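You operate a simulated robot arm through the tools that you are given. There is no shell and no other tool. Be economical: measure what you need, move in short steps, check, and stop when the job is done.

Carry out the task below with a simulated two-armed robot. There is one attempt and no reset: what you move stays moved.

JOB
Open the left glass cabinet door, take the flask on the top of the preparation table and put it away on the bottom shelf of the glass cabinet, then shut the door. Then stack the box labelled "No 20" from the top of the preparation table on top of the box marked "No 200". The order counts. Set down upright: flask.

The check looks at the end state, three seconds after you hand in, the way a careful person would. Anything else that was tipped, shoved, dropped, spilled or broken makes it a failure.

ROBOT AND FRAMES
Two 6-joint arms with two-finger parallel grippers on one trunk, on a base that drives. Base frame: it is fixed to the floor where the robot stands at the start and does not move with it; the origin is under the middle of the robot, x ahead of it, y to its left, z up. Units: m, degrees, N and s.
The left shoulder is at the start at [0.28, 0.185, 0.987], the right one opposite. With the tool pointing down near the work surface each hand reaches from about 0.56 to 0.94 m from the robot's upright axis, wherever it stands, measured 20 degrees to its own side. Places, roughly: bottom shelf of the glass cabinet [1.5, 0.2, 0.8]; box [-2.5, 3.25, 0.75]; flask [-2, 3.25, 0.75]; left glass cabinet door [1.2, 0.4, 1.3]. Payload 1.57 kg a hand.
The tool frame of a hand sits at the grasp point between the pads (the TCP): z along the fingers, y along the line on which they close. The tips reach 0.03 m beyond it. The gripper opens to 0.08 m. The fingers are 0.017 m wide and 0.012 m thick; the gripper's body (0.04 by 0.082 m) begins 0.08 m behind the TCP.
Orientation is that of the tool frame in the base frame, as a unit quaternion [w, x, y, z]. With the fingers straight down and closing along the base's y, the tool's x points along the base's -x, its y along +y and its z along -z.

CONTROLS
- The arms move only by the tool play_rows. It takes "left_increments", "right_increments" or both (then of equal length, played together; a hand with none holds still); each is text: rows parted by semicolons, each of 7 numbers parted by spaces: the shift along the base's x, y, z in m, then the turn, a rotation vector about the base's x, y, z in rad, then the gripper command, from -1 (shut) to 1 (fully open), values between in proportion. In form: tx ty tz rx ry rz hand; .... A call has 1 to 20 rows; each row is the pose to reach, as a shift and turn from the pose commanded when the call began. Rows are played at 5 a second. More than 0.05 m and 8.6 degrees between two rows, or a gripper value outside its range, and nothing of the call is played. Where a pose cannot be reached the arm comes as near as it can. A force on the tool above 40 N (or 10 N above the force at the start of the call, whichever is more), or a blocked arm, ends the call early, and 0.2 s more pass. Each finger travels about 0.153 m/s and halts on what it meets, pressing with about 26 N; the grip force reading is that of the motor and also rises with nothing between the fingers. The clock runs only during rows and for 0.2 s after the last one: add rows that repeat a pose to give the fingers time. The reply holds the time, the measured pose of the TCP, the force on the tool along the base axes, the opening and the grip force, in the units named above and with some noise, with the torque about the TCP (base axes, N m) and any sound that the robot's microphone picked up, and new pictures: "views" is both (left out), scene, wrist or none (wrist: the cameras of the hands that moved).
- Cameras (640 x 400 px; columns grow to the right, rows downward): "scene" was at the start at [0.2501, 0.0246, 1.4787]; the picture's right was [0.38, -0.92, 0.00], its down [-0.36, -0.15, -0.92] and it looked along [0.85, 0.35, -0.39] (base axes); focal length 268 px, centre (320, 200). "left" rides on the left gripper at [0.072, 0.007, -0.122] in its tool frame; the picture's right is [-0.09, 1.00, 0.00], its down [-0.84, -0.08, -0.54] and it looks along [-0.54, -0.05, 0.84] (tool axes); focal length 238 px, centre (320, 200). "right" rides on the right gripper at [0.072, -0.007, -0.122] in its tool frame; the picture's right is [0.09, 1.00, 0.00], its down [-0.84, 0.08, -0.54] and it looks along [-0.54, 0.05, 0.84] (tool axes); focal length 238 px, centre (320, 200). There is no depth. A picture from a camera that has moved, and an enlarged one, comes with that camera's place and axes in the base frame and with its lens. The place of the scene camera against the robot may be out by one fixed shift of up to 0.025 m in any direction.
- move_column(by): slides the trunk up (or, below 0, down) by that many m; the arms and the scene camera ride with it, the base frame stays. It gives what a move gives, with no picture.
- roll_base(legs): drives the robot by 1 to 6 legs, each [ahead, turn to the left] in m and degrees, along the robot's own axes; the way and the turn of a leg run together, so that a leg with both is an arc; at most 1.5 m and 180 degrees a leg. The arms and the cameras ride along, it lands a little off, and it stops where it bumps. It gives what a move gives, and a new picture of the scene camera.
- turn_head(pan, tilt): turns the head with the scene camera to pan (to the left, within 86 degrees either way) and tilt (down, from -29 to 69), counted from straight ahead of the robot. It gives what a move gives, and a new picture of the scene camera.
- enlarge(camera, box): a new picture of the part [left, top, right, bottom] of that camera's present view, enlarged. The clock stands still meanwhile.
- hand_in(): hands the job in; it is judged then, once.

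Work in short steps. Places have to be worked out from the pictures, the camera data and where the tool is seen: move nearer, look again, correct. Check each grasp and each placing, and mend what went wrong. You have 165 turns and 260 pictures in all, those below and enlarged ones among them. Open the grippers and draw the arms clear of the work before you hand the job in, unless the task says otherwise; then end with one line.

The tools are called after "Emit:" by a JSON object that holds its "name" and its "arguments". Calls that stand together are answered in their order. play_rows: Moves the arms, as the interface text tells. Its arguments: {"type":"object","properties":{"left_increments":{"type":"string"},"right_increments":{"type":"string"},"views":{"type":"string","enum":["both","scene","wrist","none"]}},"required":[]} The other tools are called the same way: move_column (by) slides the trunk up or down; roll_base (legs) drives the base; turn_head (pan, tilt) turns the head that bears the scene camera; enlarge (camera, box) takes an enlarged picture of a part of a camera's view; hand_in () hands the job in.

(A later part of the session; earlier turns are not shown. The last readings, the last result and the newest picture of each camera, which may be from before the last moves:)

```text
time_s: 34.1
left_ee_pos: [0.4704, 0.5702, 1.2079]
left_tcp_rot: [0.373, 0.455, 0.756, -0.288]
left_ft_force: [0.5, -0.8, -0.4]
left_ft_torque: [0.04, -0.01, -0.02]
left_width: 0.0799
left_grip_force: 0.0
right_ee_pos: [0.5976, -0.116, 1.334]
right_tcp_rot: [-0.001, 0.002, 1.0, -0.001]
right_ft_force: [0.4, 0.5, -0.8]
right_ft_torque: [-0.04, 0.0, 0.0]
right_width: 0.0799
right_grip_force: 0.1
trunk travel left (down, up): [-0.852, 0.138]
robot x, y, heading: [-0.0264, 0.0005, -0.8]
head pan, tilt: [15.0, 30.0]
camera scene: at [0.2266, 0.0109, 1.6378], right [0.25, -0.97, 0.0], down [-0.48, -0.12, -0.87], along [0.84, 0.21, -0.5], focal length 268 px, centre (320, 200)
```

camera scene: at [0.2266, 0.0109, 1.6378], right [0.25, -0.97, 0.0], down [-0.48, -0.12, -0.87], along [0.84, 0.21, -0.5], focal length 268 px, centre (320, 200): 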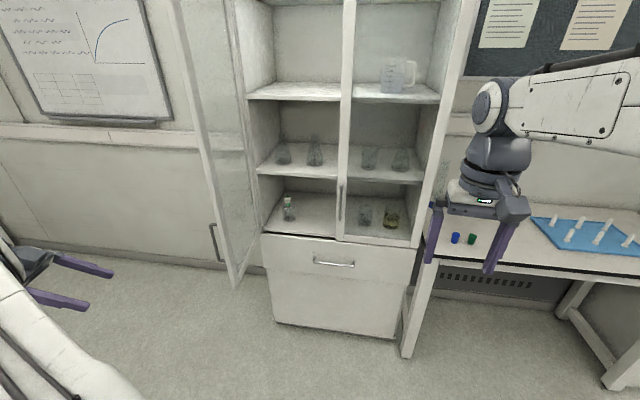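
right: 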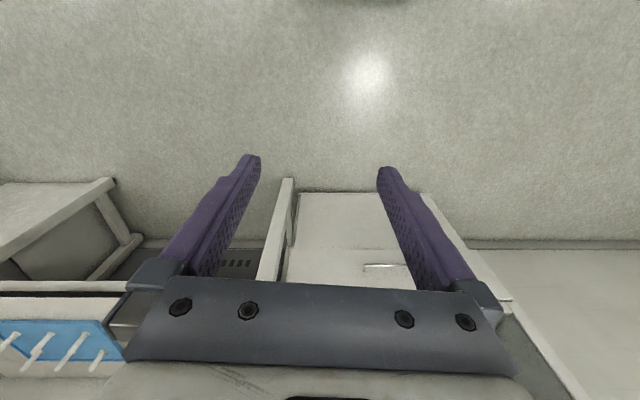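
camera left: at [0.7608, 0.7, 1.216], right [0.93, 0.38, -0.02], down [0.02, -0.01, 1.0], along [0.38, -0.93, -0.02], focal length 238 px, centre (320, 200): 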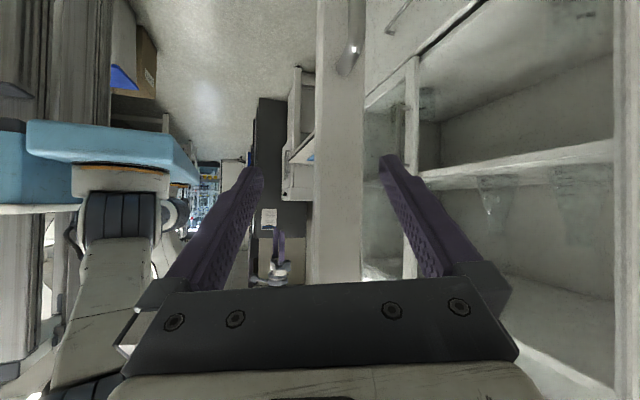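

The door stays open. Now I look left, toward the preparation table, for a route.

Emit:
{"name": "turn_head", "arguments": {"pan": 86, "tilt": 20}}

Emit:
{"name": "turn_head", "arguments": {"pan": -86, "tilt": 20}}

```text
time_s: 35.5
left_ee_pos: [0.4716, 0.5709, 1.207]
left_tcp_rot: [0.373, 0.454, 0.756, -0.287]
left_ft_force: [0.4, -0.2, 0.3]
left_ft_torque: [0.02, -0.01, 0.01]
left_width: 0.08
left_grip_force: 0.1
right_ee_pos: [0.5972, -0.1169, 1.334]
right_tcp_rot: [0.0, 0.003, 1.0, 0.0]
right_ft_force: [-0.8, -0.5, 0.2]
right_ft_torque: [-0.02, -0.07, -0.03]
right_width: 0.0797
right_grip_force: 0.1
trunk travel left (down, up): [-0.852, 0.138]
robot x, y, heading: [-0.0267, 0.0012, -0.5]
head pan, tilt: [85.9, 20.0]
camera scene: at [0.1464, 0.0813, 1.6539], right [1.0, -0.08, 0.0], down [-0.03, -0.34, -0.94], along [0.08, 0.94, -0.34], focal length 268 px, centre (320, 200)
```

scene: 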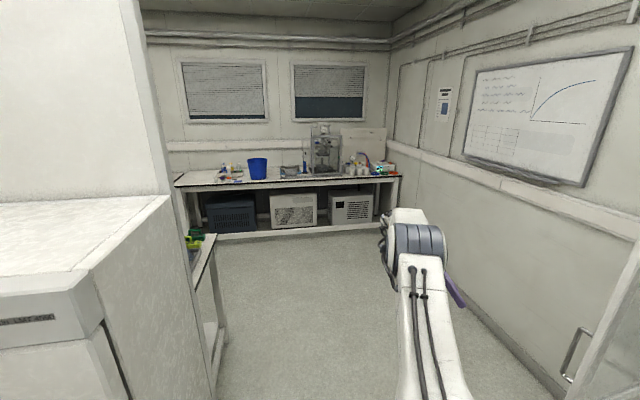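

```text
time_s: 38.1
left_ee_pos: [0.4708, 0.5693, 1.2075]
left_tcp_rot: [0.373, 0.455, 0.756, -0.287]
left_ft_force: [0.5, 0.2, -0.4]
left_ft_torque: [-0.03, 0.0, 0.01]
left_width: 0.0801
left_grip_force: 0.1
right_ee_pos: [0.5978, -0.116, 1.3334]
right_tcp_rot: [0.0, 0.003, 1.0, -0.001]
right_ft_force: [0.8, 0.0, -0.7]
right_ft_torque: [-0.02, 0.01, 0.01]
right_width: 0.08
right_grip_force: 0.2
trunk travel left (down, up): [-0.852, 0.138]
robot x, y, heading: [-0.0244, 0.001, -0.8]
head pan, tilt: [-85.9, 20.0]
camera scene: at [0.1442, -0.1044, 1.6539], right [-1.0, -0.06, 0.0], down [-0.02, 0.34, -0.94], along [0.06, -0.94, -0.34], focal length 268 px, centre (320, 200)
```

scene: 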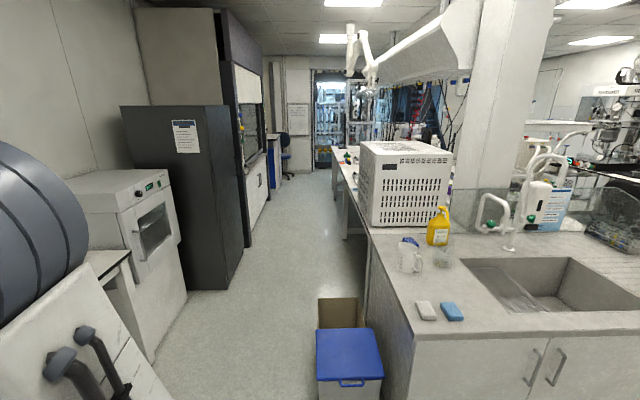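

The way to +y is open, past a box whose right face is near x ≈ −0.5. First I re-tuck the left hand: yaw back, then fingers down.

Emit:
{"name": "play_rows", "arguments": {"left_increments": "0.01 -0.02 0.01 0 0 0.14 1;0.02 -0.05 0.02 0 0 0.28 1;0.03 -0.08 0.03 0 0 0.42 1;0.04 -0.11 0.04 0 0 0.56 1;0.05 -0.14 0.05 0 0 0.7 1;0.05 -0.17 0.06 0 0 0.84 1;0.05 -0.2 0.07 0 0 0.98 1;0.05 -0.22 0.08 0 0 1.1 1;0.05 -0.24 0.1 0 0 1.2 1;0.05 -0.24 0.1 0 0 1.2 1", "views": "none"}}

Emit:
{"name": "play_rows", "arguments": {"left_increments": "0 0 0.01 0 0.14 0 1;0 0 0.02 0 0.28 0 1;0 0 0.03 0 0.42 0 1;0 0 0.04 0 0.56 0 1;0 0 0.05 0 0.7 0 1;0 0 0.06 0 0.84 0 1;0 0 0.06 0 0.97 0 1;0 0 0.06 0 0.97 0 1", "views": "none"}}

Emit:
{"name": "roll_base", "arguments": {"legs": [[0, 90]]}}

```text
time_s: 40.3
left_ee_pos: [0.528, 0.3449, 1.2999]
left_tcp_rot: [0.47, -0.053, 0.881, -0.027]
left_ft_force: [0.1, -0.2, 0.1]
left_ft_torque: [0.0, -0.03, 0.04]
left_width: 0.0801
left_grip_force: 0.1
left hand out of reach, approached as far as the arm can: row 9, 10
right_ee_pos: [0.5968, -0.1161, 1.3337]
right_tcp_rot: [0.0, 0.002, 1.0, -0.001]
right_ft_force: [0.1, -1.0, -0.3]
right_ft_torque: [-0.02, 0.01, -0.02]
right_width: 0.0801
right_grip_force: 0.0
trunk travel left (down, up): [-0.852, 0.138]
robot x, y, heading: [-0.0273, 0.0009, -0.5]
head pan, tilt: [-85.9, 20.0]
```

```text
time_s: 42.1
left_ee_pos: [0.5268, 0.3426, 1.361]
left_tcp_rot: [0.005, -0.058, 0.998, 0.0]
left_ft_force: [-0.2, -0.3, -0.5]
left_ft_torque: [0.03, -0.02, 0.03]
left_width: 0.0799
left_grip_force: 0.0
left hand out of reach, approached as far as the arm can: row 1, 2
right_ee_pos: [0.5976, -0.1147, 1.3335]
right_tcp_rot: [0.001, 0.002, 1.0, 0.0]
right_ft_force: [0.0, -0.8, -0.5]
right_ft_torque: [-0.02, 0.03, 0.03]
right_width: 0.0798
right_grip_force: 0.1
trunk travel left (down, up): [-0.852, 0.138]
robot x, y, heading: [-0.0255, 0.003, -0.5]
head pan, tilt: [-85.9, 20.0]
```

```text
time_s: 46.4
left_ee_pos: [-0.3785, 0.548, 1.3606]
left_tcp_rot: [-0.004, 0.753, -0.658, -0.004]
left_ft_force: [0.0, -0.3, -0.3]
left_ft_torque: [0.0, -0.03, 0.04]
left_width: 0.0799
left_grip_force: 0.1
right_ee_pos: [0.0794, 0.6272, 1.3338]
right_tcp_rot: [0.0, 0.711, -0.703, 0.0]
right_ft_force: [0.6, -0.2, -0.3]
right_ft_torque: [0.02, -0.02, 0.02]
right_width: 0.0798
right_grip_force: 0.1
trunk travel left (down, up): [-0.852, 0.138]
robot x, y, heading: [-0.0248, 0.0043, 90.5]
head pan, tilt: [-85.9, 20.0]
camera scene: at [0.0703, 0.1577, 1.6539], right [0.08, -1.0, 0.0], down [-0.34, -0.03, -0.94], along [0.94, 0.07, -0.34], focal length 268 px, centre (320, 200)
```

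scene: 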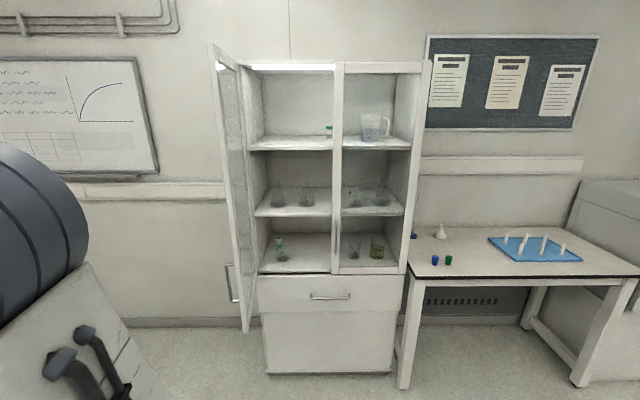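

The arms are tucked and the robot faces +y. I look ahead with the head before driving.

Emit:
{"name": "turn_head", "arguments": {"pan": 25, "tilt": 25}}

```text
time_s: 48.3
left_ee_pos: [-0.3785, 0.5466, 1.3605]
left_tcp_rot: [-0.004, 0.752, -0.659, -0.004]
left_ft_force: [-0.7, 0.5, -0.4]
left_ft_torque: [-0.02, 0.0, 0.0]
left_width: 0.0801
left_grip_force: 0.1
right_ee_pos: [0.0787, 0.6263, 1.3343]
right_tcp_rot: [0.0, 0.713, -0.702, 0.0]
right_ft_force: [-0.2, 0.5, -0.4]
right_ft_torque: [0.02, 0.05, 0.0]
right_width: 0.0798
right_grip_force: 0.0
trunk travel left (down, up): [-0.852, 0.138]
robot x, y, heading: [-0.0246, 0.0024, 90.7]
head pan, tilt: [25.0, 25.0]
camera scene: at [-0.062, 0.2337, 1.6458], right [0.9, 0.43, 0.0], down [0.18, -0.38, -0.91], along [-0.39, 0.82, -0.42], focal length 268 px, centre (320, 200)
```

scene: 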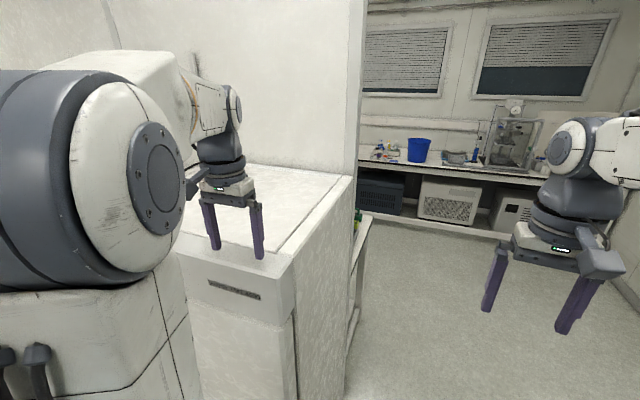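

The box corner looks uncomfortably close to the left gripper. I pull that hand inward, then turn slightly right and drive out along a lane nearer x ≈ 0.2.

Emit:
{"name": "play_rows", "arguments": {"left_increments": "0.03 0 0.02 0 0 0 1;0.07 0 0.04 0 0 0 1;0.11 0 0.05 0 0 0 1;0.13 0 0.05 0 0 0 1", "views": "none"}}

Emit:
{"name": "roll_base", "arguments": {"legs": [[0, -25], [0.5, 0]]}}

```text
time_s: 49.3
left_ee_pos: [-0.2471, 0.5454, 1.4092]
left_tcp_rot: [-0.003, 0.754, -0.657, -0.003]
left_ft_force: [0.3, -0.1, -0.2]
left_ft_torque: [0.0, 0.01, 0.01]
left_width: 0.0799
left_grip_force: 0.2
right_ee_pos: [0.0802, 0.6256, 1.3342]
right_tcp_rot: [0.0, 0.712, -0.702, 0.0]
right_ft_force: [-0.1, 0.3, 0.6]
right_ft_torque: [0.02, 0.01, -0.01]
right_width: 0.0797
right_grip_force: 0.0
trunk travel left (down, up): [-0.852, 0.138]
robot x, y, heading: [-0.0279, 0.0025, 90.5]
head pan, tilt: [25.0, 25.0]
```

```text
time_s: 53.5
left_ee_pos: [0.2261, 1.0477, 1.4085]
left_tcp_rot: [0.004, -0.588, 0.809, 0.003]
left_ft_force: [-0.2, 0.1, -0.5]
left_ft_torque: [0.01, -0.02, 0.0]
left_width: 0.0799
left_grip_force: 0.1
right_ee_pos: [0.5568, 0.9778, 1.3335]
right_tcp_rot: [0.0, -0.537, 0.844, -0.001]
right_ft_force: [-0.1, -0.1, 0.4]
right_ft_torque: [0.05, -0.02, -0.01]
right_width: 0.0801
right_grip_force: 0.1
trunk travel left (down, up): [-0.852, 0.138]
robot x, y, heading: [0.1878, 0.4615, 64.8]
head pan, tilt: [25.0, 25.0]
camera scene: at [0.2633, 0.6863, 1.6458], right [1.0, -0.01, 0.0], down [0.0, -0.42, -0.91], along [0.01, 0.91, -0.42], focal length 268 px, centre (320, 200)
```

scene: 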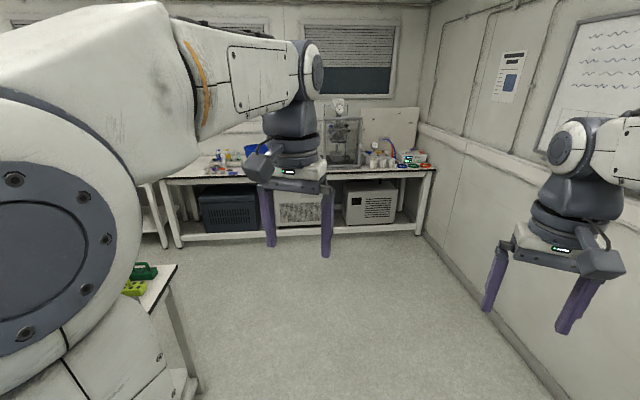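

The way ahead is clear. I turn to face +y and drive a metre.

Emit:
{"name": "roll_base", "arguments": {"legs": [[0, 26], [1.1, 0]]}}

Emit:
{"name": "turn_head", "arguments": {"pan": 75, "tilt": 20}}

```text
time_s: 60.5
left_ee_pos: [-0.0196, 2.1212, 1.4091]
left_tcp_rot: [-0.004, 0.747, -0.665, -0.005]
left_ft_force: [-0.3, -0.7, 0.5]
left_ft_torque: [-0.02, 0.0, -0.03]
left_width: 0.0801
left_grip_force: 0.0
right_ee_pos: [0.3103, 2.1956, 1.3339]
right_tcp_rot: [0.0, -0.705, 0.709, 0.0]
right_ft_force: [0.6, -0.1, 0.2]
right_ft_torque: [-0.01, 0.01, -0.01]
right_width: 0.0801
right_grip_force: 0.1
trunk travel left (down, up): [-0.852, 0.138]
robot x, y, heading: [0.1929, 1.5715, 89.5]
head pan, tilt: [25.0, 25.0]
camera scene: at [0.1609, 1.805, 1.6458], right [0.91, 0.41, 0.0], down [0.17, -0.39, -0.91], along [-0.37, 0.83, -0.42], focal length 268 px, centre (320, 200)
```

scene: 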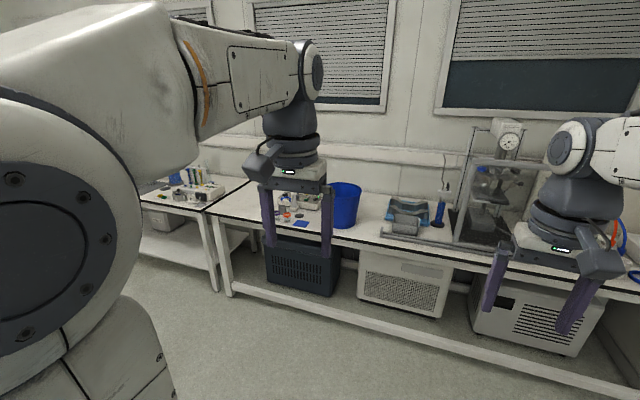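

```text
time_s: 61.7
left_ee_pos: [-0.0198, 2.1212, 1.4094]
left_tcp_rot: [-0.004, 0.746, -0.665, -0.004]
left_ft_force: [-0.1, 0.1, 0.9]
left_ft_torque: [-0.03, 0.03, 0.04]
left_width: 0.0802
left_grip_force: 0.0
right_ee_pos: [0.3103, 2.1954, 1.3333]
right_tcp_rot: [0.0, -0.705, 0.709, -0.001]
right_ft_force: [0.3, 0.4, 0.3]
right_ft_torque: [0.03, 0.03, 0.02]
right_width: 0.08
right_grip_force: 0.0
trunk travel left (down, up): [-0.852, 0.138]
robot x, y, heading: [0.1916, 1.5736, 89.5]
head pan, tilt: [75.0, 20.0]
camera scene: at [0.1091, 1.7465, 1.6539], right [0.27, 0.96, 0.0], down [0.33, -0.09, -0.94], along [-0.9, 0.26, -0.34], focal length 268 px, centre (320, 200)
```

scene: 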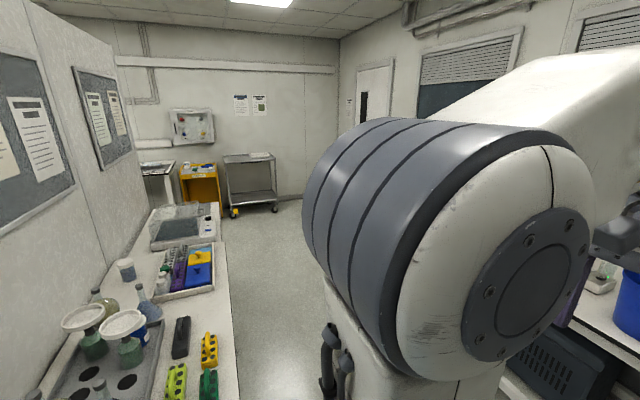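

The aisle runs at y ≈ 1.75–3.0, with the prep table further left along the far wall. I drive into the middle of the aisle, turn left and look.

Emit:
{"name": "roll_base", "arguments": {"legs": [[0.75, 0], [0, 90.5], [0.6, 0]]}}

Emit:
{"name": "turn_head", "arguments": {"pan": -20, "tilt": 20}}

```text
time_s: 72.5
left_ee_pos: [-0.9435, 2.0858, 1.4082]
left_tcp_rot: [0.001, 0.998, 0.065, -0.005]
left_ft_force: [0.2, 0.5, 0.3]
left_ft_torque: [-0.01, 0.01, -0.01]
left_width: 0.0797
left_grip_force: 0.1
right_ee_pos: [-1.021, 2.4142, 1.3346]
right_tcp_rot: [0.0, 1.0, 0.006, 0.001]
right_ft_force: [0.8, -0.9, -0.2]
right_ft_torque: [0.0, 0.03, 0.01]
right_width: 0.0799
right_grip_force: 0.1
trunk travel left (down, up): [-0.852, 0.138]
robot x, y, heading: [-0.3991, 2.3072, -180.1]
head pan, tilt: [75.0, 20.0]
camera scene: at [-0.576, 2.2045, 1.6539], right [-0.97, 0.26, 0.0], down [0.09, 0.33, -0.94], along [-0.24, -0.91, -0.34], focal length 268 px, centre (320, 200)
```

scene: 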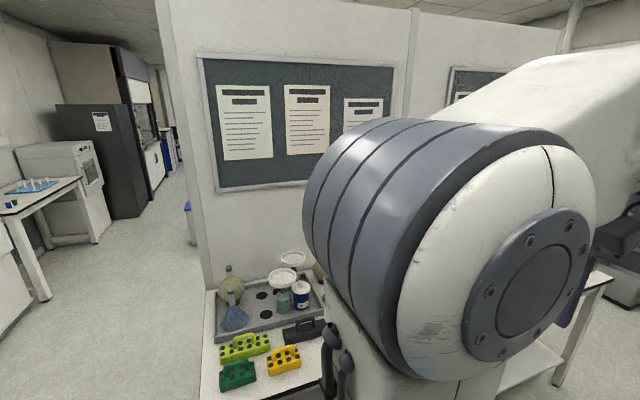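

```text
time_s: 74.3
left_ee_pos: [-0.9423, 2.0854, 1.4086]
left_tcp_rot: [0.0, 0.998, 0.065, -0.006]
left_ft_force: [0.4, -0.6, 0.0]
left_ft_torque: [-0.01, -0.02, -0.02]
left_width: 0.0802
left_grip_force: 0.0
right_ee_pos: [-1.0211, 2.4137, 1.3333]
right_tcp_rot: [0.0, 1.0, 0.006, 0.0]
right_ft_force: [0.1, -0.6, 1.0]
right_ft_torque: [-0.03, 0.01, 0.03]
right_width: 0.0801
right_grip_force: 0.0
trunk travel left (down, up): [-0.852, 0.138]
robot x, y, heading: [-0.3974, 2.3078, -179.7]
head pan, tilt: [-20.0, 20.0]
camera scene: at [-0.6399, 2.3261, 1.6539], right [0.34, 0.94, 0.0], down [0.32, -0.12, -0.94], along [-0.88, 0.32, -0.34], focal length 268 px, centre (320, 200)
```

scene: 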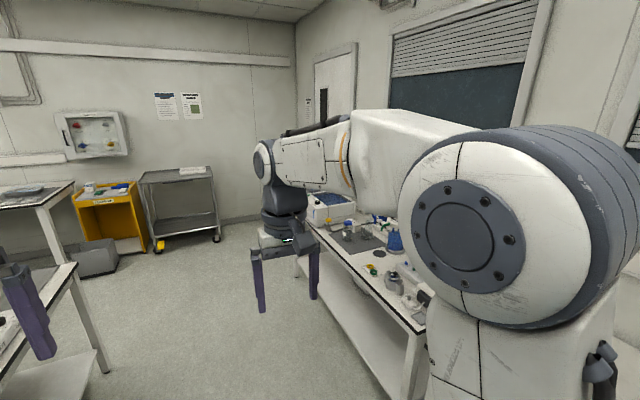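

The prep table runs from x ≈ −1.3 to −2.8, front edge at y ≈ 3.04. I drive on 1.5 m and turn right to face it.

Emit:
{"name": "roll_base", "arguments": {"legs": [[1.45, 0], [0, -90]]}}

Emit:
{"name": "turn_head", "arguments": {"pan": 5, "tilt": 40}}

```text
time_s: 85.3
left_ee_pos: [-2.0368, 2.8573, 1.4096]
left_tcp_rot: [-0.004, 0.741, -0.671, -0.004]
left_ft_force: [0.8, -0.2, 0.1]
left_ft_torque: [0.03, 0.02, -0.01]
left_width: 0.0802
left_grip_force: 0.1
right_ee_pos: [-1.7057, 2.9268, 1.3337]
right_tcp_rot: [0.0, -0.699, 0.715, 0.0]
right_ft_force: [-0.4, 0.5, -0.1]
right_ft_torque: [-0.02, -0.01, 0.02]
right_width: 0.08
right_grip_force: 0.0
trunk travel left (down, up): [-0.852, 0.138]
robot x, y, heading: [-1.8357, 2.3078, 88.3]
head pan, tilt: [-20.0, 20.0]
camera scene: at [-1.7901, 2.5408, 1.6539], right [0.93, -0.37, 0.0], down [-0.13, -0.32, -0.94], along [0.35, 0.87, -0.34], focal length 268 px, centre (320, 200)
```

scene: 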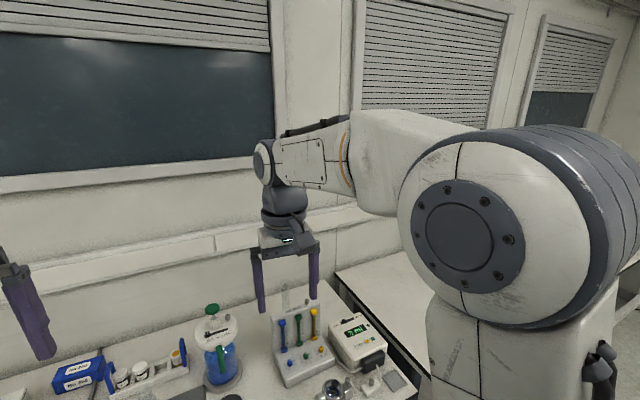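

```text
time_s: 86.2
left_ee_pos: [-2.0363, 2.8575, 1.4079]
left_tcp_rot: [-0.003, 0.741, -0.671, -0.003]
left_ft_force: [0.4, -0.5, 0.2]
left_ft_torque: [-0.02, 0.0, 0.0]
left_width: 0.0801
left_grip_force: 0.1
right_ee_pos: [-1.7064, 2.926, 1.3341]
right_tcp_rot: [0.0, -0.699, 0.715, 0.0]
right_ft_force: [-0.4, -0.7, 0.0]
right_ft_torque: [0.0, -0.01, 0.0]
right_width: 0.0803
right_grip_force: 0.1
trunk travel left (down, up): [-0.852, 0.138]
robot x, y, heading: [-1.8361, 2.303, 88.3]
head pan, tilt: [5.0, 40.0]
camera scene: at [-1.8294, 2.5391, 1.6225], right [1.0, 0.06, 0.0], down [0.04, -0.64, -0.77], along [-0.04, 0.77, -0.64], focal length 268 px, centre (320, 200)
```

scene: 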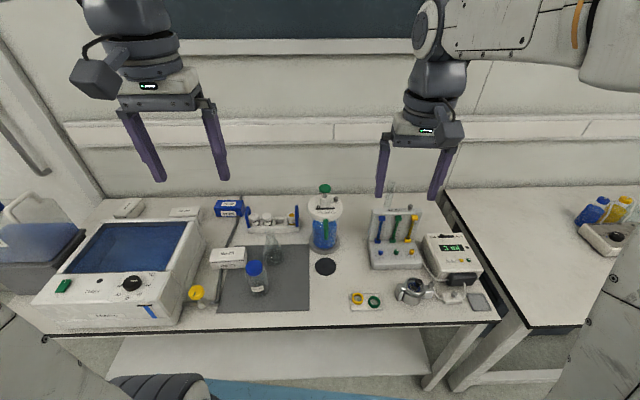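

Great overhead view. I enlarge the middle area to identify the flask and the box labels.

Emit:
{"name": "enlarge", "arguments": {"camera": "scene", "box": [100, 180, 340, 330]}}

Emit:
{"name": "enlarge", "arguments": {"camera": "scene", "box": [190, 180, 330, 268]}}

Emit:
{"name": "enlarge", "arguments": {"camera": "scene", "box": [350, 160, 490, 248]}}

```text
2.67 times, centred on (220, 255) of scene
camera zoom: at [-1.8294, 2.5391, 1.6225], right [1.0, 0.06, 0.0], down [0.04, -0.64, -0.77], along [-0.04, 0.77, -0.64], focal length 713 px, centre (587, 53)
```

zoom: 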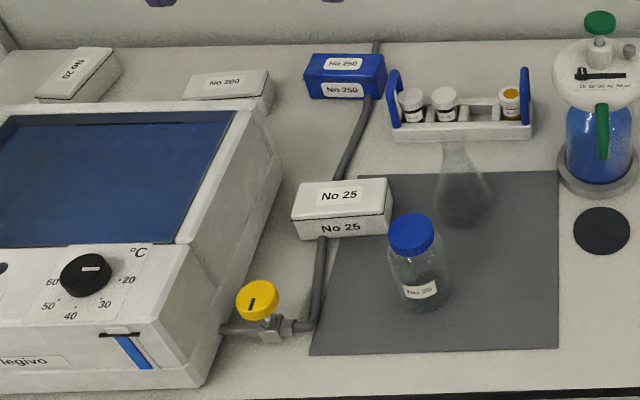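

```text
4.55 times, centred on (260, 224) of scene
camera zoom: at [-1.8294, 2.5391, 1.6225], right [1.0, 0.06, 0.0], down [0.04, -0.64, -0.77], along [-0.04, 0.77, -0.64], focal length 1216 px, centre (593, 91)
```

zoom: 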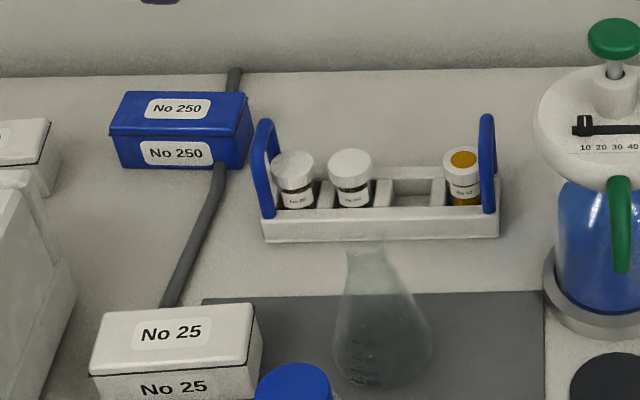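

```text
4.55 times, centred on (420, 204) of scene
camera zoom: at [-1.8294, 2.5391, 1.6225], right [1.0, 0.06, 0.0], down [0.04, -0.64, -0.77], along [-0.04, 0.77, -0.64], focal length 1216 px, centre (-134, 182)
```

zoom: 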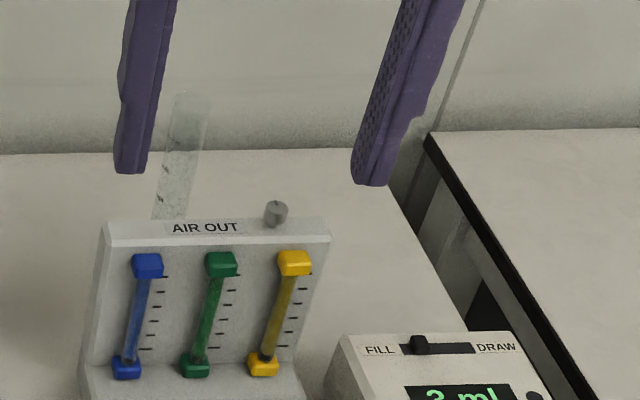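

Flask: an Erlenmeyer at about (-2.045, 3.197), neck top near z 0.90, with a capped bottle right in front of it at (-2.07, 3.06). The shelf needs a near-horizontal grip, so I pitch the left hand forward (35° below horizontal) and yaw it left to come in from the right of the bottle.

Emit:
{"name": "play_rows", "arguments": {"left_increments": "0.01 0.01 -0.01 0.14 0 0 0.6;0.02 0.02 -0.03 0.28 0 0 0.6;0.03 0.04 -0.05 0.42 0 0 0.6;0.04 0.06 -0.07 0.56 0 0 0.6;0.05 0.08 -0.09 0.7 0 0 0.6;0.05 0.1 -0.11 0.84 0 0 0.6;0.05 0.12 -0.13 0.97 0 0 0.6;0.05 0.12 -0.13 0.97 0 0 0.6", "views": "none"}}

Emit:
{"name": "play_rows", "arguments": {"left_increments": "0.02 0 0 0 0 0.14 0.6;0.04 0 0 0 0 0.28 0.6;0.06 0 0 0 0 0.42 0.6;0.06 0 0 0 0 0.52 0.6;0.06 0 0 0 0 0.52 0.6", "views": "both"}}

```text
time_s: 88.0
left_ee_pos: [-1.9988, 2.9694, 1.2862]
left_tcp_rot: [-0.313, 0.672, -0.59, -0.318]
left_ft_force: [0.7, 0.4, 0.0]
left_ft_torque: [-0.03, 0.0, 0.0]
left_width: 0.064
left_grip_force: 0.0
left hand out of reach, approached as far as the arm can: row 2, 3, 4, 5, 7, 8
right_ee_pos: [-1.705, 2.9267, 1.3343]
right_tcp_rot: [0.0, -0.699, 0.715, 0.0]
right_ft_force: [0.3, -0.4, 0.2]
right_ft_torque: [0.0, -0.03, -0.01]
right_width: 0.0802
right_grip_force: 0.2
trunk travel left (down, up): [-0.852, 0.138]
robot x, y, heading: [-1.8343, 2.3072, 88.3]
head pan, tilt: [5.0, 40.0]
```

```text
time_s: 89.2
left_ee_pos: [-1.9378, 2.9684, 1.2867]
left_tcp_rot: [-0.219, 0.801, -0.398, -0.39]
left_ft_force: [0.6, -0.6, -0.2]
left_ft_torque: [0.0, -0.01, -0.01]
left_width: 0.0641
left_grip_force: 0.1
right_ee_pos: [-1.7056, 2.9266, 1.333]
right_tcp_rot: [0.0, -0.699, 0.715, 0.0]
right_ft_force: [0.4, 0.1, -0.9]
right_ft_torque: [-0.03, -0.03, 0.01]
right_width: 0.0801
right_grip_force: 0.1
trunk travel left (down, up): [-0.852, 0.138]
robot x, y, heading: [-1.8325, 2.3052, 88.5]
head pan, tilt: [5.0, 40.0]
camera scene: at [-1.8294, 2.5392, 1.6224], right [1.0, 0.06, 0.0], down [0.04, -0.64, -0.77], along [-0.04, 0.76, -0.64], focal length 268 px, centre (320, 200)
camera left: at [-1.8614, 2.8514, 1.3028], right [-0.84, -0.54, 0.03], down [-0.01, 0.08, 1.0], along [-0.54, 0.84, -0.07], focal length 238 px, centre (320, 200)
```

scene: 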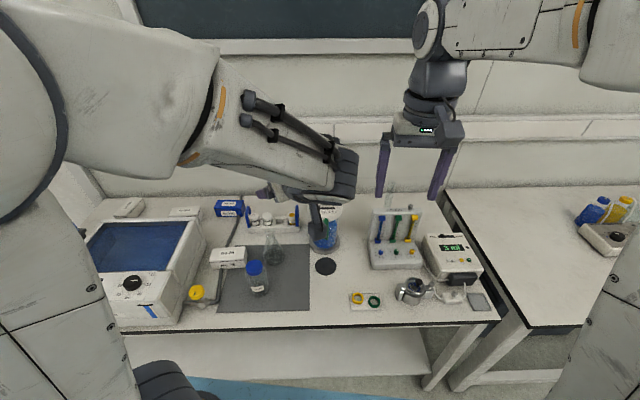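
left: 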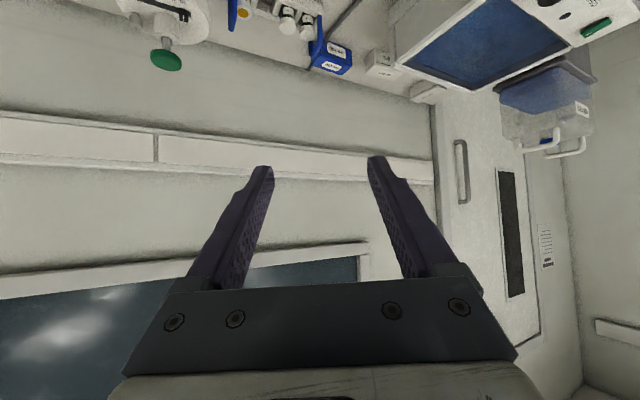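

The hand points about 34° left of +y, pitched down. I drive 0.12 m closer to the table, then lower the trunk.

Emit:
{"name": "roll_base", "arguments": {"legs": [[0.12, 0]]}}

Emit:
{"name": "move_column", "arguments": {"by": -0.24}}

Emit:
{"name": "play_rows", "arguments": {"left_increments": "0 0 0 0 0 0 0.6", "views": "both"}}

```text
time_s: 90.4
left_ee_pos: [-1.9349, 3.0881, 1.2868]
left_tcp_rot: [-0.22, 0.801, -0.398, -0.389]
left_ft_force: [-0.7, -0.7, -0.1]
left_ft_torque: [0.04, -0.01, 0.0]
left_width: 0.0639
left_grip_force: 0.1
right_ee_pos: [-1.7036, 3.0464, 1.3337]
right_tcp_rot: [0.0, -0.7, 0.714, 0.001]
right_ft_force: [0.7, 0.5, 0.4]
right_ft_torque: [0.02, 0.01, -0.01]
right_width: 0.0796
right_grip_force: 0.0
trunk travel left (down, up): [-0.852, 0.138]
robot x, y, heading: [-1.828, 2.4224, 88.3]
head pan, tilt: [5.0, 40.0]
camera scene: at [-1.8265, 2.659, 1.6225], right [1.0, 0.06, 0.0], down [0.04, -0.64, -0.77], along [-0.05, 0.76, -0.64], focal length 268 px, centre (320, 200)
```

scene: 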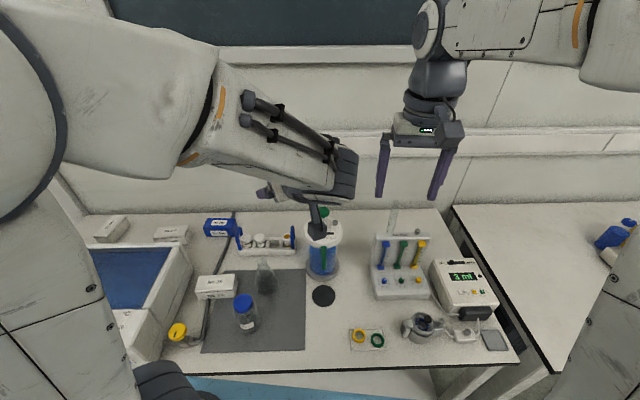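

```text
time_s: 92.9
left_ee_pos: [-1.9359, 3.0873, 1.0468]
left_tcp_rot: [-0.22, 0.801, -0.399, -0.389]
left_ft_force: [-0.7, -0.4, -0.2]
left_ft_torque: [-0.01, -0.02, 0.02]
left_width: 0.064
left_grip_force: 0.0
right_ee_pos: [-1.704, 3.0462, 1.094]
right_tcp_rot: [0.0, -0.7, 0.715, 0.0]
right_ft_force: [-0.1, -0.3, 0.6]
right_ft_torque: [-0.02, 0.01, 0.01]
right_width: 0.08
right_grip_force: 0.1
trunk travel left (down, up): [-0.612, 0.378]
robot x, y, heading: [-1.827, 2.4261, 88.7]
head pan, tilt: [5.0, 40.0]
```

```text
time_s: 93.3
left_ee_pos: [-1.9365, 3.0889, 1.0461]
left_tcp_rot: [-0.22, 0.801, -0.399, -0.389]
left_ft_force: [0.0, 0.4, -0.1]
left_ft_torque: [0.0, 0.03, -0.03]
left_width: 0.0642
left_grip_force: 0.0
right_ee_pos: [-1.7052, 3.0462, 1.0927]
right_tcp_rot: [0.0, -0.7, 0.714, 0.0]
right_ft_force: [-0.5, -0.5, 0.7]
right_ft_torque: [0.0, -0.01, -0.01]
right_width: 0.0799
right_grip_force: 0.0
trunk travel left (down, up): [-0.612, 0.378]
robot x, y, heading: [-1.8317, 2.4236, 88.5]
head pan, tilt: [5.0, 40.0]
camera scene: at [-1.8265, 2.6592, 1.3825], right [1.0, 0.06, 0.0], down [0.04, -0.64, -0.77], along [-0.05, 0.76, -0.64], focal length 268 px, centre (320, 200)
camera left: at [-1.8593, 2.9714, 1.0629], right [-0.84, -0.54, 0.03], down [-0.01, 0.08, 1.0], along [-0.54, 0.84, -0.07], focal length 238 px, centre (320, 200)
```

scene: 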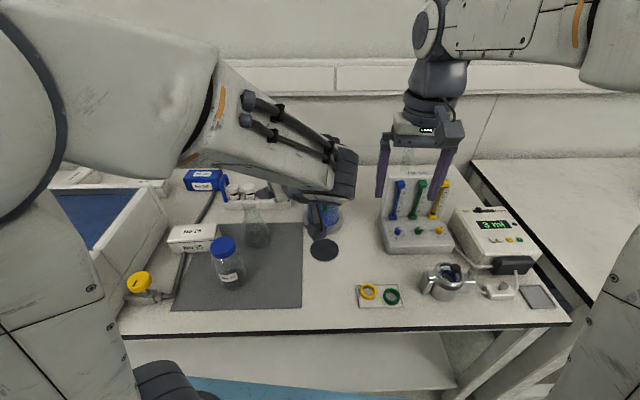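
left: 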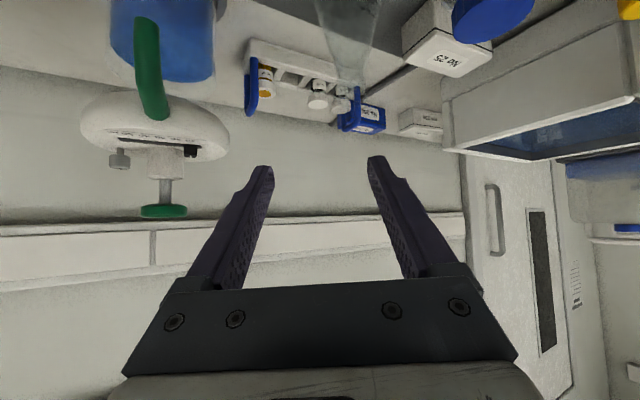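

I enlarge both views to locate the flask neck precisely.

Emit:
{"name": "enlarge", "arguments": {"camera": "scene", "box": [200, 170, 320, 245]}}

Emit:
{"name": "enlarge", "arguments": {"camera": "left", "box": [270, 0, 430, 100]}}

```text
5.33 times, centred on (260, 208) of scene
camera zoom: at [-1.8265, 2.6592, 1.3825], right [1.0, 0.06, 0.0], down [0.04, -0.64, -0.77], along [-0.05, 0.76, -0.64], focal length 1427 px, centre (640, 160)
```

zoom: 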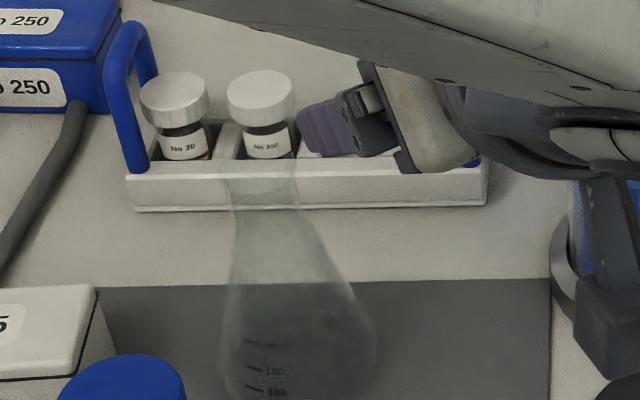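

```text
4.00 times, centred on (350, 50) of left
camera zoom: at [-1.8593, 2.9714, 1.0629], right [-0.84, -0.54, 0.03], down [-0.01, 0.08, 1.0], along [-0.54, 0.84, -0.07], focal length 953 px, centre (200, 800)
```

zoom: 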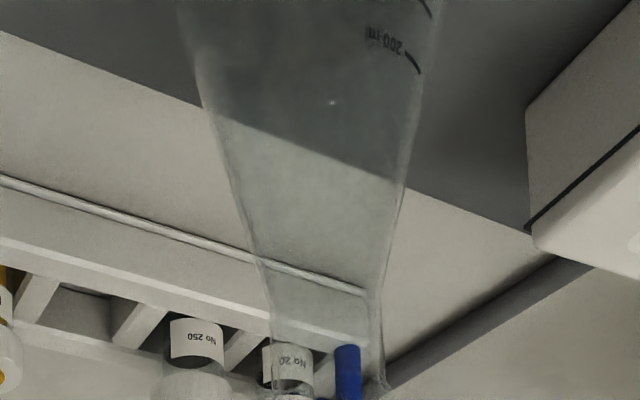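

Both views agree: neck axis at (-2.053, 3.191), lip z 0.916, straight neck down to about 0.872, diameter 0.035. I go to a pre-grasp point short of it.

Emit:
{"name": "play_rows", "arguments": {"left_increments": "-0.017 0.007 -0.03 0 0 0 1;-0.033 0.013 -0.06 0 0 0 1;-0.05 0.02 -0.09 0 0 0 1;-0.066 0.027 -0.125 0 0 0 1;-0.066 0.027 -0.125 0 0 0 1", "views": "both"}}

```text
time_s: 94.5
left_ee_pos: [-2.0007, 3.1163, 0.9234]
left_tcp_rot: [-0.22, 0.801, -0.399, -0.389]
left_ft_force: [0.4, 0.0, -0.7]
left_ft_torque: [0.01, 0.04, 0.02]
left_width: 0.0801
left_grip_force: 0.0
right_ee_pos: [-1.703, 3.0474, 1.094]
right_tcp_rot: [0.0, -0.7, 0.714, -0.001]
right_ft_force: [0.2, -0.4, 0.0]
right_ft_torque: [0.04, 0.01, 0.02]
right_width: 0.0802
right_grip_force: 0.0
trunk travel left (down, up): [-0.612, 0.378]
robot x, y, heading: [-1.8306, 2.4251, 88.6]
head pan, tilt: [5.0, 40.0]
camera scene: at [-1.8265, 2.6593, 1.3824], right [1.0, 0.06, 0.0], down [0.04, -0.64, -0.77], along [-0.05, 0.76, -0.64], focal length 268 px, centre (320, 200)
camera left: at [-1.9243, 2.9995, 0.9392], right [-0.84, -0.54, 0.03], down [-0.01, 0.08, 1.0], along [-0.54, 0.84, -0.07], focal length 238 px, centre (320, 200)
```

scene: 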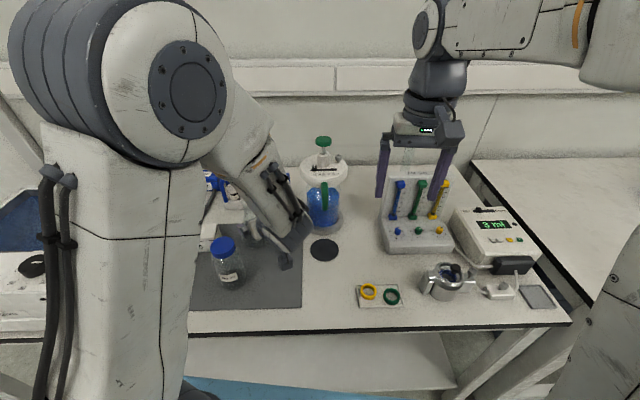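
left: 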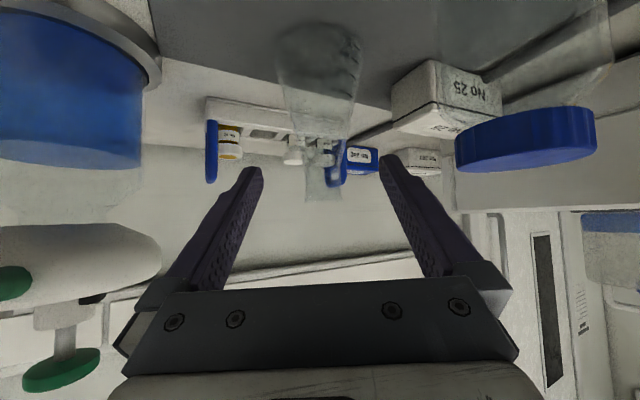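

The neck is centred between the fingers. I advance the last 9 cm and close.

Emit:
{"name": "play_rows", "arguments": {"left_increments": "-0.013 0.019 -0.007 0 0 0 1;-0.026 0.038 -0.015 0 0 0 1;-0.039 0.057 -0.021 0 0 0 1;-0.051 0.075 -0.026 0 0 0 1;-0.051 0.075 -0.026 0 0 0 1;-0.051 0.075 -0.026 0 0 0 -0.5;-0.051 0.075 -0.026 0 0 0 -0.5;-0.051 0.075 -0.026 0 0 0 -0.5;-0.051 0.075 -0.026 0 0 0 -0.5", "views": "wrist"}}

```text
time_s: 96.5
left_ee_pos: [-2.0524, 3.1916, 0.8938]
left_tcp_rot: [-0.22, 0.801, -0.398, -0.39]
left_ft_force: [-1.5, 0.2, -0.3]
left_ft_torque: [-0.02, 0.22, -0.06]
left_width: 0.0365
left_grip_force: 25.7
right_ee_pos: [-1.7031, 3.0473, 1.094]
right_tcp_rot: [0.0, -0.7, 0.714, 0.0]
right_ft_force: [0.5, 0.5, -0.5]
right_ft_torque: [-0.03, 0.0, 0.0]
right_width: 0.0801
right_grip_force: 0.1
trunk travel left (down, up): [-0.612, 0.378]
robot x, y, heading: [-1.8278, 2.4239, 88.4]
head pan, tilt: [5.0, 40.0]
camera left: at [-1.9762, 3.0732, 0.9109], right [-0.84, -0.54, 0.03], down [-0.01, 0.08, 1.0], along [-0.54, 0.84, -0.07], focal length 238 px, centre (320, 200)
```

left: 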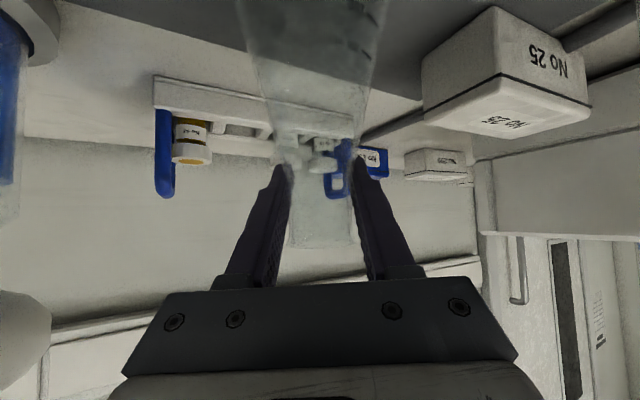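

The neck is held (width 0.0365, 26 N). I lift straight up with the trunk.

Emit:
{"name": "move_column", "arguments": {"by": 0.25}}

Emit:
{"name": "play_rows", "arguments": {"left_increments": "0 0 0 0 0 0 -0.5", "views": "both"}}

```text
time_s: 99.1
left_ee_pos: [-2.0535, 3.1909, 1.1446]
left_tcp_rot: [-0.22, 0.801, -0.398, -0.389]
left_ft_force: [0.8, 0.3, 0.4]
left_ft_torque: [-0.02, 0.03, -0.03]
left_width: 0.0199
left_grip_force: 0.1
right_ee_pos: [-1.703, 3.0462, 1.3431]
right_tcp_rot: [0.0, -0.699, 0.715, 0.0]
right_ft_force: [0.0, -0.4, -0.2]
right_ft_torque: [0.04, 0.04, 0.01]
right_width: 0.08
right_grip_force: 0.1
trunk travel left (down, up): [-0.862, 0.128]
robot x, y, heading: [-1.8286, 2.4269, 88.3]
head pan, tilt: [5.0, 40.0]
```

```text
time_s: 99.5
left_ee_pos: [-2.0529, 3.1913, 1.1449]
left_tcp_rot: [-0.219, 0.801, -0.398, -0.39]
left_ft_force: [-0.3, 0.0, -0.7]
left_ft_torque: [-0.02, 0.0, -0.02]
left_width: 0.0199
left_grip_force: 0.1
right_ee_pos: [-1.7034, 3.0457, 1.3445]
right_tcp_rot: [0.0, -0.7, 0.714, 0.0]
right_ft_force: [-0.1, 0.0, 1.0]
right_ft_torque: [0.02, 0.03, -0.02]
right_width: 0.08
right_grip_force: 0.0
trunk travel left (down, up): [-0.862, 0.128]
robot x, y, heading: [-1.8263, 2.4235, 88.3]
head pan, tilt: [5.0, 40.0]
camera scene: at [-1.8265, 2.6593, 1.6324], right [1.0, 0.06, 0.0], down [0.04, -0.64, -0.77], along [-0.05, 0.76, -0.64], focal length 268 px, centre (320, 200)
camera left: at [-1.976, 3.0732, 1.1609], right [-0.84, -0.54, 0.03], down [-0.01, 0.08, 1.0], along [-0.54, 0.84, -0.07], focal length 238 px, centre (320, 200)
```

scene: 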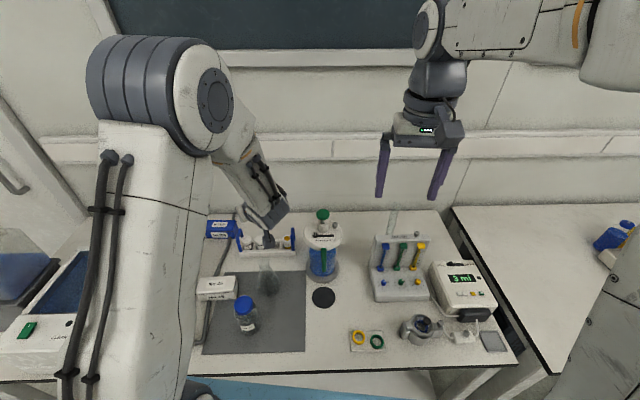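
left: 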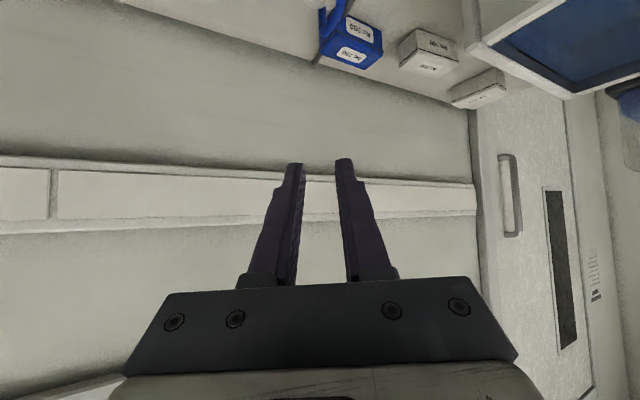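

The flask slipped out of the grip. I check that it still stands.

Emit:
{"name": "enlarge", "arguments": {"camera": "scene", "box": [200, 220, 340, 308]}}

```text
4.55 times, centred on (270, 264) of scene
camera zoom: at [-1.8265, 2.6593, 1.6324], right [1.0, 0.06, 0.0], down [0.04, -0.64, -0.77], along [-0.05, 0.76, -0.64], focal length 1216 px, centre (547, -91)
```

zoom: 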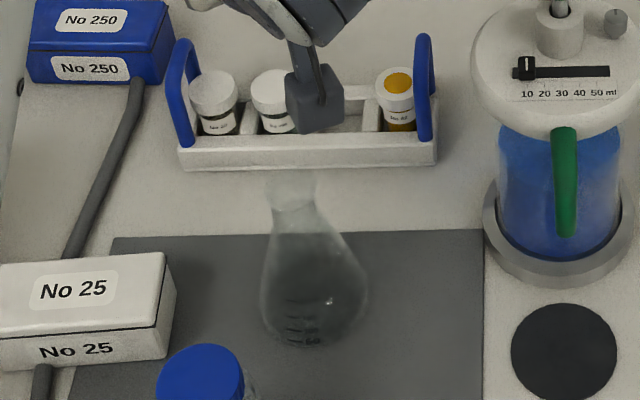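

It still stands upright. The width of 0.0365 suggests the tips were partly on the flaring cone; I'll regrip higher on the straight neck. Back off, open, lower and look again.

Emit:
{"name": "play_rows", "arguments": {"left_increments": "0.017 -0.025 0 0 0 0 1;0.034 -0.05 0 0 0 0 1;0.051 -0.075 0 0 0 0 1;0.051 -0.075 0 0 0 0 1", "views": "none"}}

Emit:
{"name": "move_column", "arguments": {"by": -0.22}}

Emit:
{"name": "play_rows", "arguments": {"left_increments": "0 0 0 0 0 0 1", "views": "wrist"}}

Emit:
{"name": "enlarge", "arguments": {"camera": "left", "box": [220, 0, 420, 125]}}

```text
time_s: 100.5
left_ee_pos: [-2.0025, 3.1166, 1.1444]
left_tcp_rot: [-0.22, 0.801, -0.398, -0.389]
left_ft_force: [-0.4, 0.2, -0.1]
left_ft_torque: [0.04, -0.01, -0.03]
left_width: 0.0799
left_grip_force: 0.1
right_ee_pos: [-1.7038, 3.0474, 1.3441]
right_tcp_rot: [0.0, -0.7, 0.714, -0.001]
right_ft_force: [0.4, -0.1, 0.3]
right_ft_torque: [-0.02, 0.0, 0.0]
right_width: 0.08
right_grip_force: 0.1
trunk travel left (down, up): [-0.862, 0.128]
robot x, y, heading: [-1.8292, 2.4262, 88.4]
head pan, tilt: [5.0, 40.0]
```

```text
time_s: 102.8
left_ee_pos: [-2.0014, 3.1159, 0.9253]
left_tcp_rot: [-0.221, 0.8, -0.399, -0.389]
left_ft_force: [0.3, 0.3, 0.2]
left_ft_torque: [0.04, 0.02, 0.0]
left_width: 0.0801
left_grip_force: 0.1
right_ee_pos: [-1.7031, 3.0464, 1.1244]
right_tcp_rot: [0.0, -0.7, 0.715, 0.0]
right_ft_force: [0.3, 0.2, 0.1]
right_ft_torque: [0.01, -0.01, -0.02]
right_width: 0.0799
right_grip_force: 0.1
trunk travel left (down, up): [-0.642, 0.348]
robot x, y, heading: [-1.8284, 2.4286, 88.6]
head pan, tilt: [5.0, 40.0]
```

```text
time_s: 103.2
left_ee_pos: [-2.0025, 3.117, 0.9261]
left_tcp_rot: [-0.22, 0.801, -0.399, -0.389]
left_ft_force: [-0.3, -0.4, -0.3]
left_ft_torque: [0.05, 0.02, -0.03]
left_width: 0.0799
left_grip_force: 0.0
right_ee_pos: [-1.7025, 3.0464, 1.1233]
right_tcp_rot: [0.0, -0.7, 0.714, 0.0]
right_ft_force: [-0.4, 0.4, 0.1]
right_ft_torque: [0.0, -0.03, -0.01]
right_width: 0.08
right_grip_force: 0.0
trunk travel left (down, up): [-0.642, 0.348]
robot x, y, heading: [-1.8302, 2.4248, 88.3]
head pan, tilt: [5.0, 40.0]
camera left: at [-1.9261, 2.9992, 0.9414], right [-0.84, -0.54, 0.03], down [-0.01, 0.08, 1.0], along [-0.54, 0.84, -0.07], focal length 238 px, centre (320, 200)
```

left: 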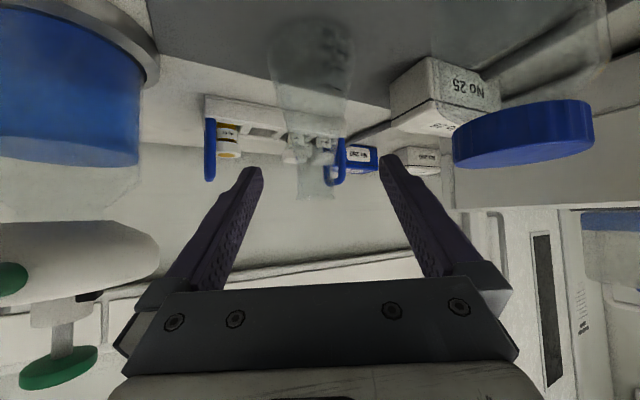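

```text
3.20 times, centred on (320, 62) of left
camera zoom: at [-1.9261, 2.9992, 0.9414], right [-0.84, -0.54, 0.03], down [-0.01, 0.08, 1.0], along [-0.54, 0.84, -0.07], focal length 763 px, centre (320, 640)
```

zoom: 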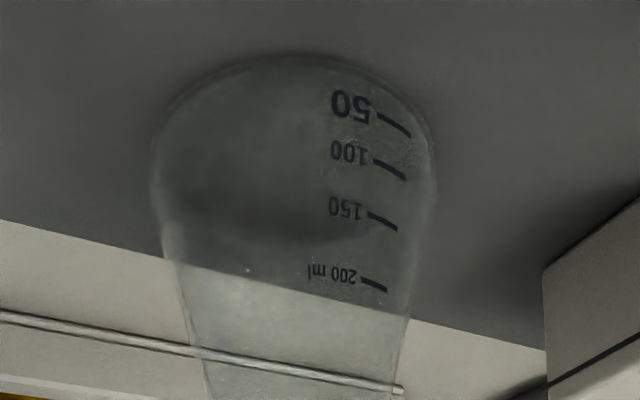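

I zoom on the neck itself to see where the straight part lies.

Emit:
{"name": "enlarge", "arguments": {"camera": "left", "box": [260, 110, 380, 210]}}

```text
4.00 times, centred on (320, 160) of left
camera zoom: at [-1.9261, 2.9992, 0.9414], right [-0.84, -0.54, 0.03], down [-0.01, 0.08, 1.0], along [-0.54, 0.84, -0.07], focal length 953 px, centre (320, 360)
```

zoom: 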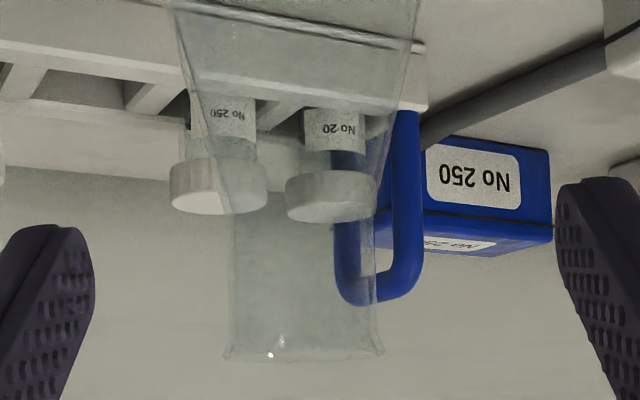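

The straight neck spans z ≈ 0.886–0.924, axis near (-2.046, 3.19). I advance with the TCP at z 0.913, close, then lift slowly with the arm.

Emit:
{"name": "play_rows", "arguments": {"left_increments": "-0.011 0.018 -0.003 0 0 0 1;-0.022 0.036 -0.006 0 0 0 1;-0.033 0.055 -0.01 0 0 0 1;-0.044 0.0735 -0.013 0 0 0 1;-0.044 0.0735 -0.013 0 0 0 1;-0.044 0.0735 -0.013 0 0 0 -1;-0.044 0.0735 -0.013 0 0 0 -1;-0.044 0.0735 -0.013 0 0 0 -1;-0.044 0.0735 -0.013 0 0 0 -1;-0.044 0.0735 -0.010 0 0 0 -1;-0.044 0.0735 -0.004 0 0 0 -1;-0.044 0.0735 0.003 0 0 0 -1;-0.044 0.0735 0.01 0 0 0 -1;-0.044 0.0735 0.01 0 0 0 -1", "views": "wrist"}}

```text
time_s: 106.2
left_ee_pos: [-2.045, 3.1918, 0.9353]
left_tcp_rot: [-0.219, 0.801, -0.398, -0.389]
left_ft_force: [0.2, -0.6, -1.0]
left_ft_torque: [0.03, 0.02, 0.04]
left_width: 0.0336
left_grip_force: 25.6
right_ee_pos: [-1.7043, 3.0456, 1.1244]
right_tcp_rot: [0.0, -0.7, 0.714, 0.0]
right_ft_force: [1.1, -0.2, 0.4]
right_ft_torque: [-0.02, 0.0, 0.02]
right_width: 0.0803
right_grip_force: 0.0
trunk travel left (down, up): [-0.642, 0.348]
robot x, y, heading: [-1.8324, 2.4249, 88.4]
head pan, tilt: [5.0, 40.0]
camera left: at [-1.9685, 3.0736, 0.9521], right [-0.84, -0.54, 0.03], down [-0.01, 0.08, 1.0], along [-0.54, 0.84, -0.07], focal length 238 px, centre (320, 200)
```

left: 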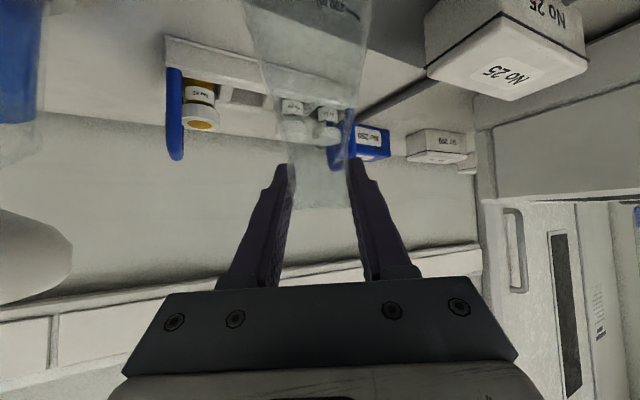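

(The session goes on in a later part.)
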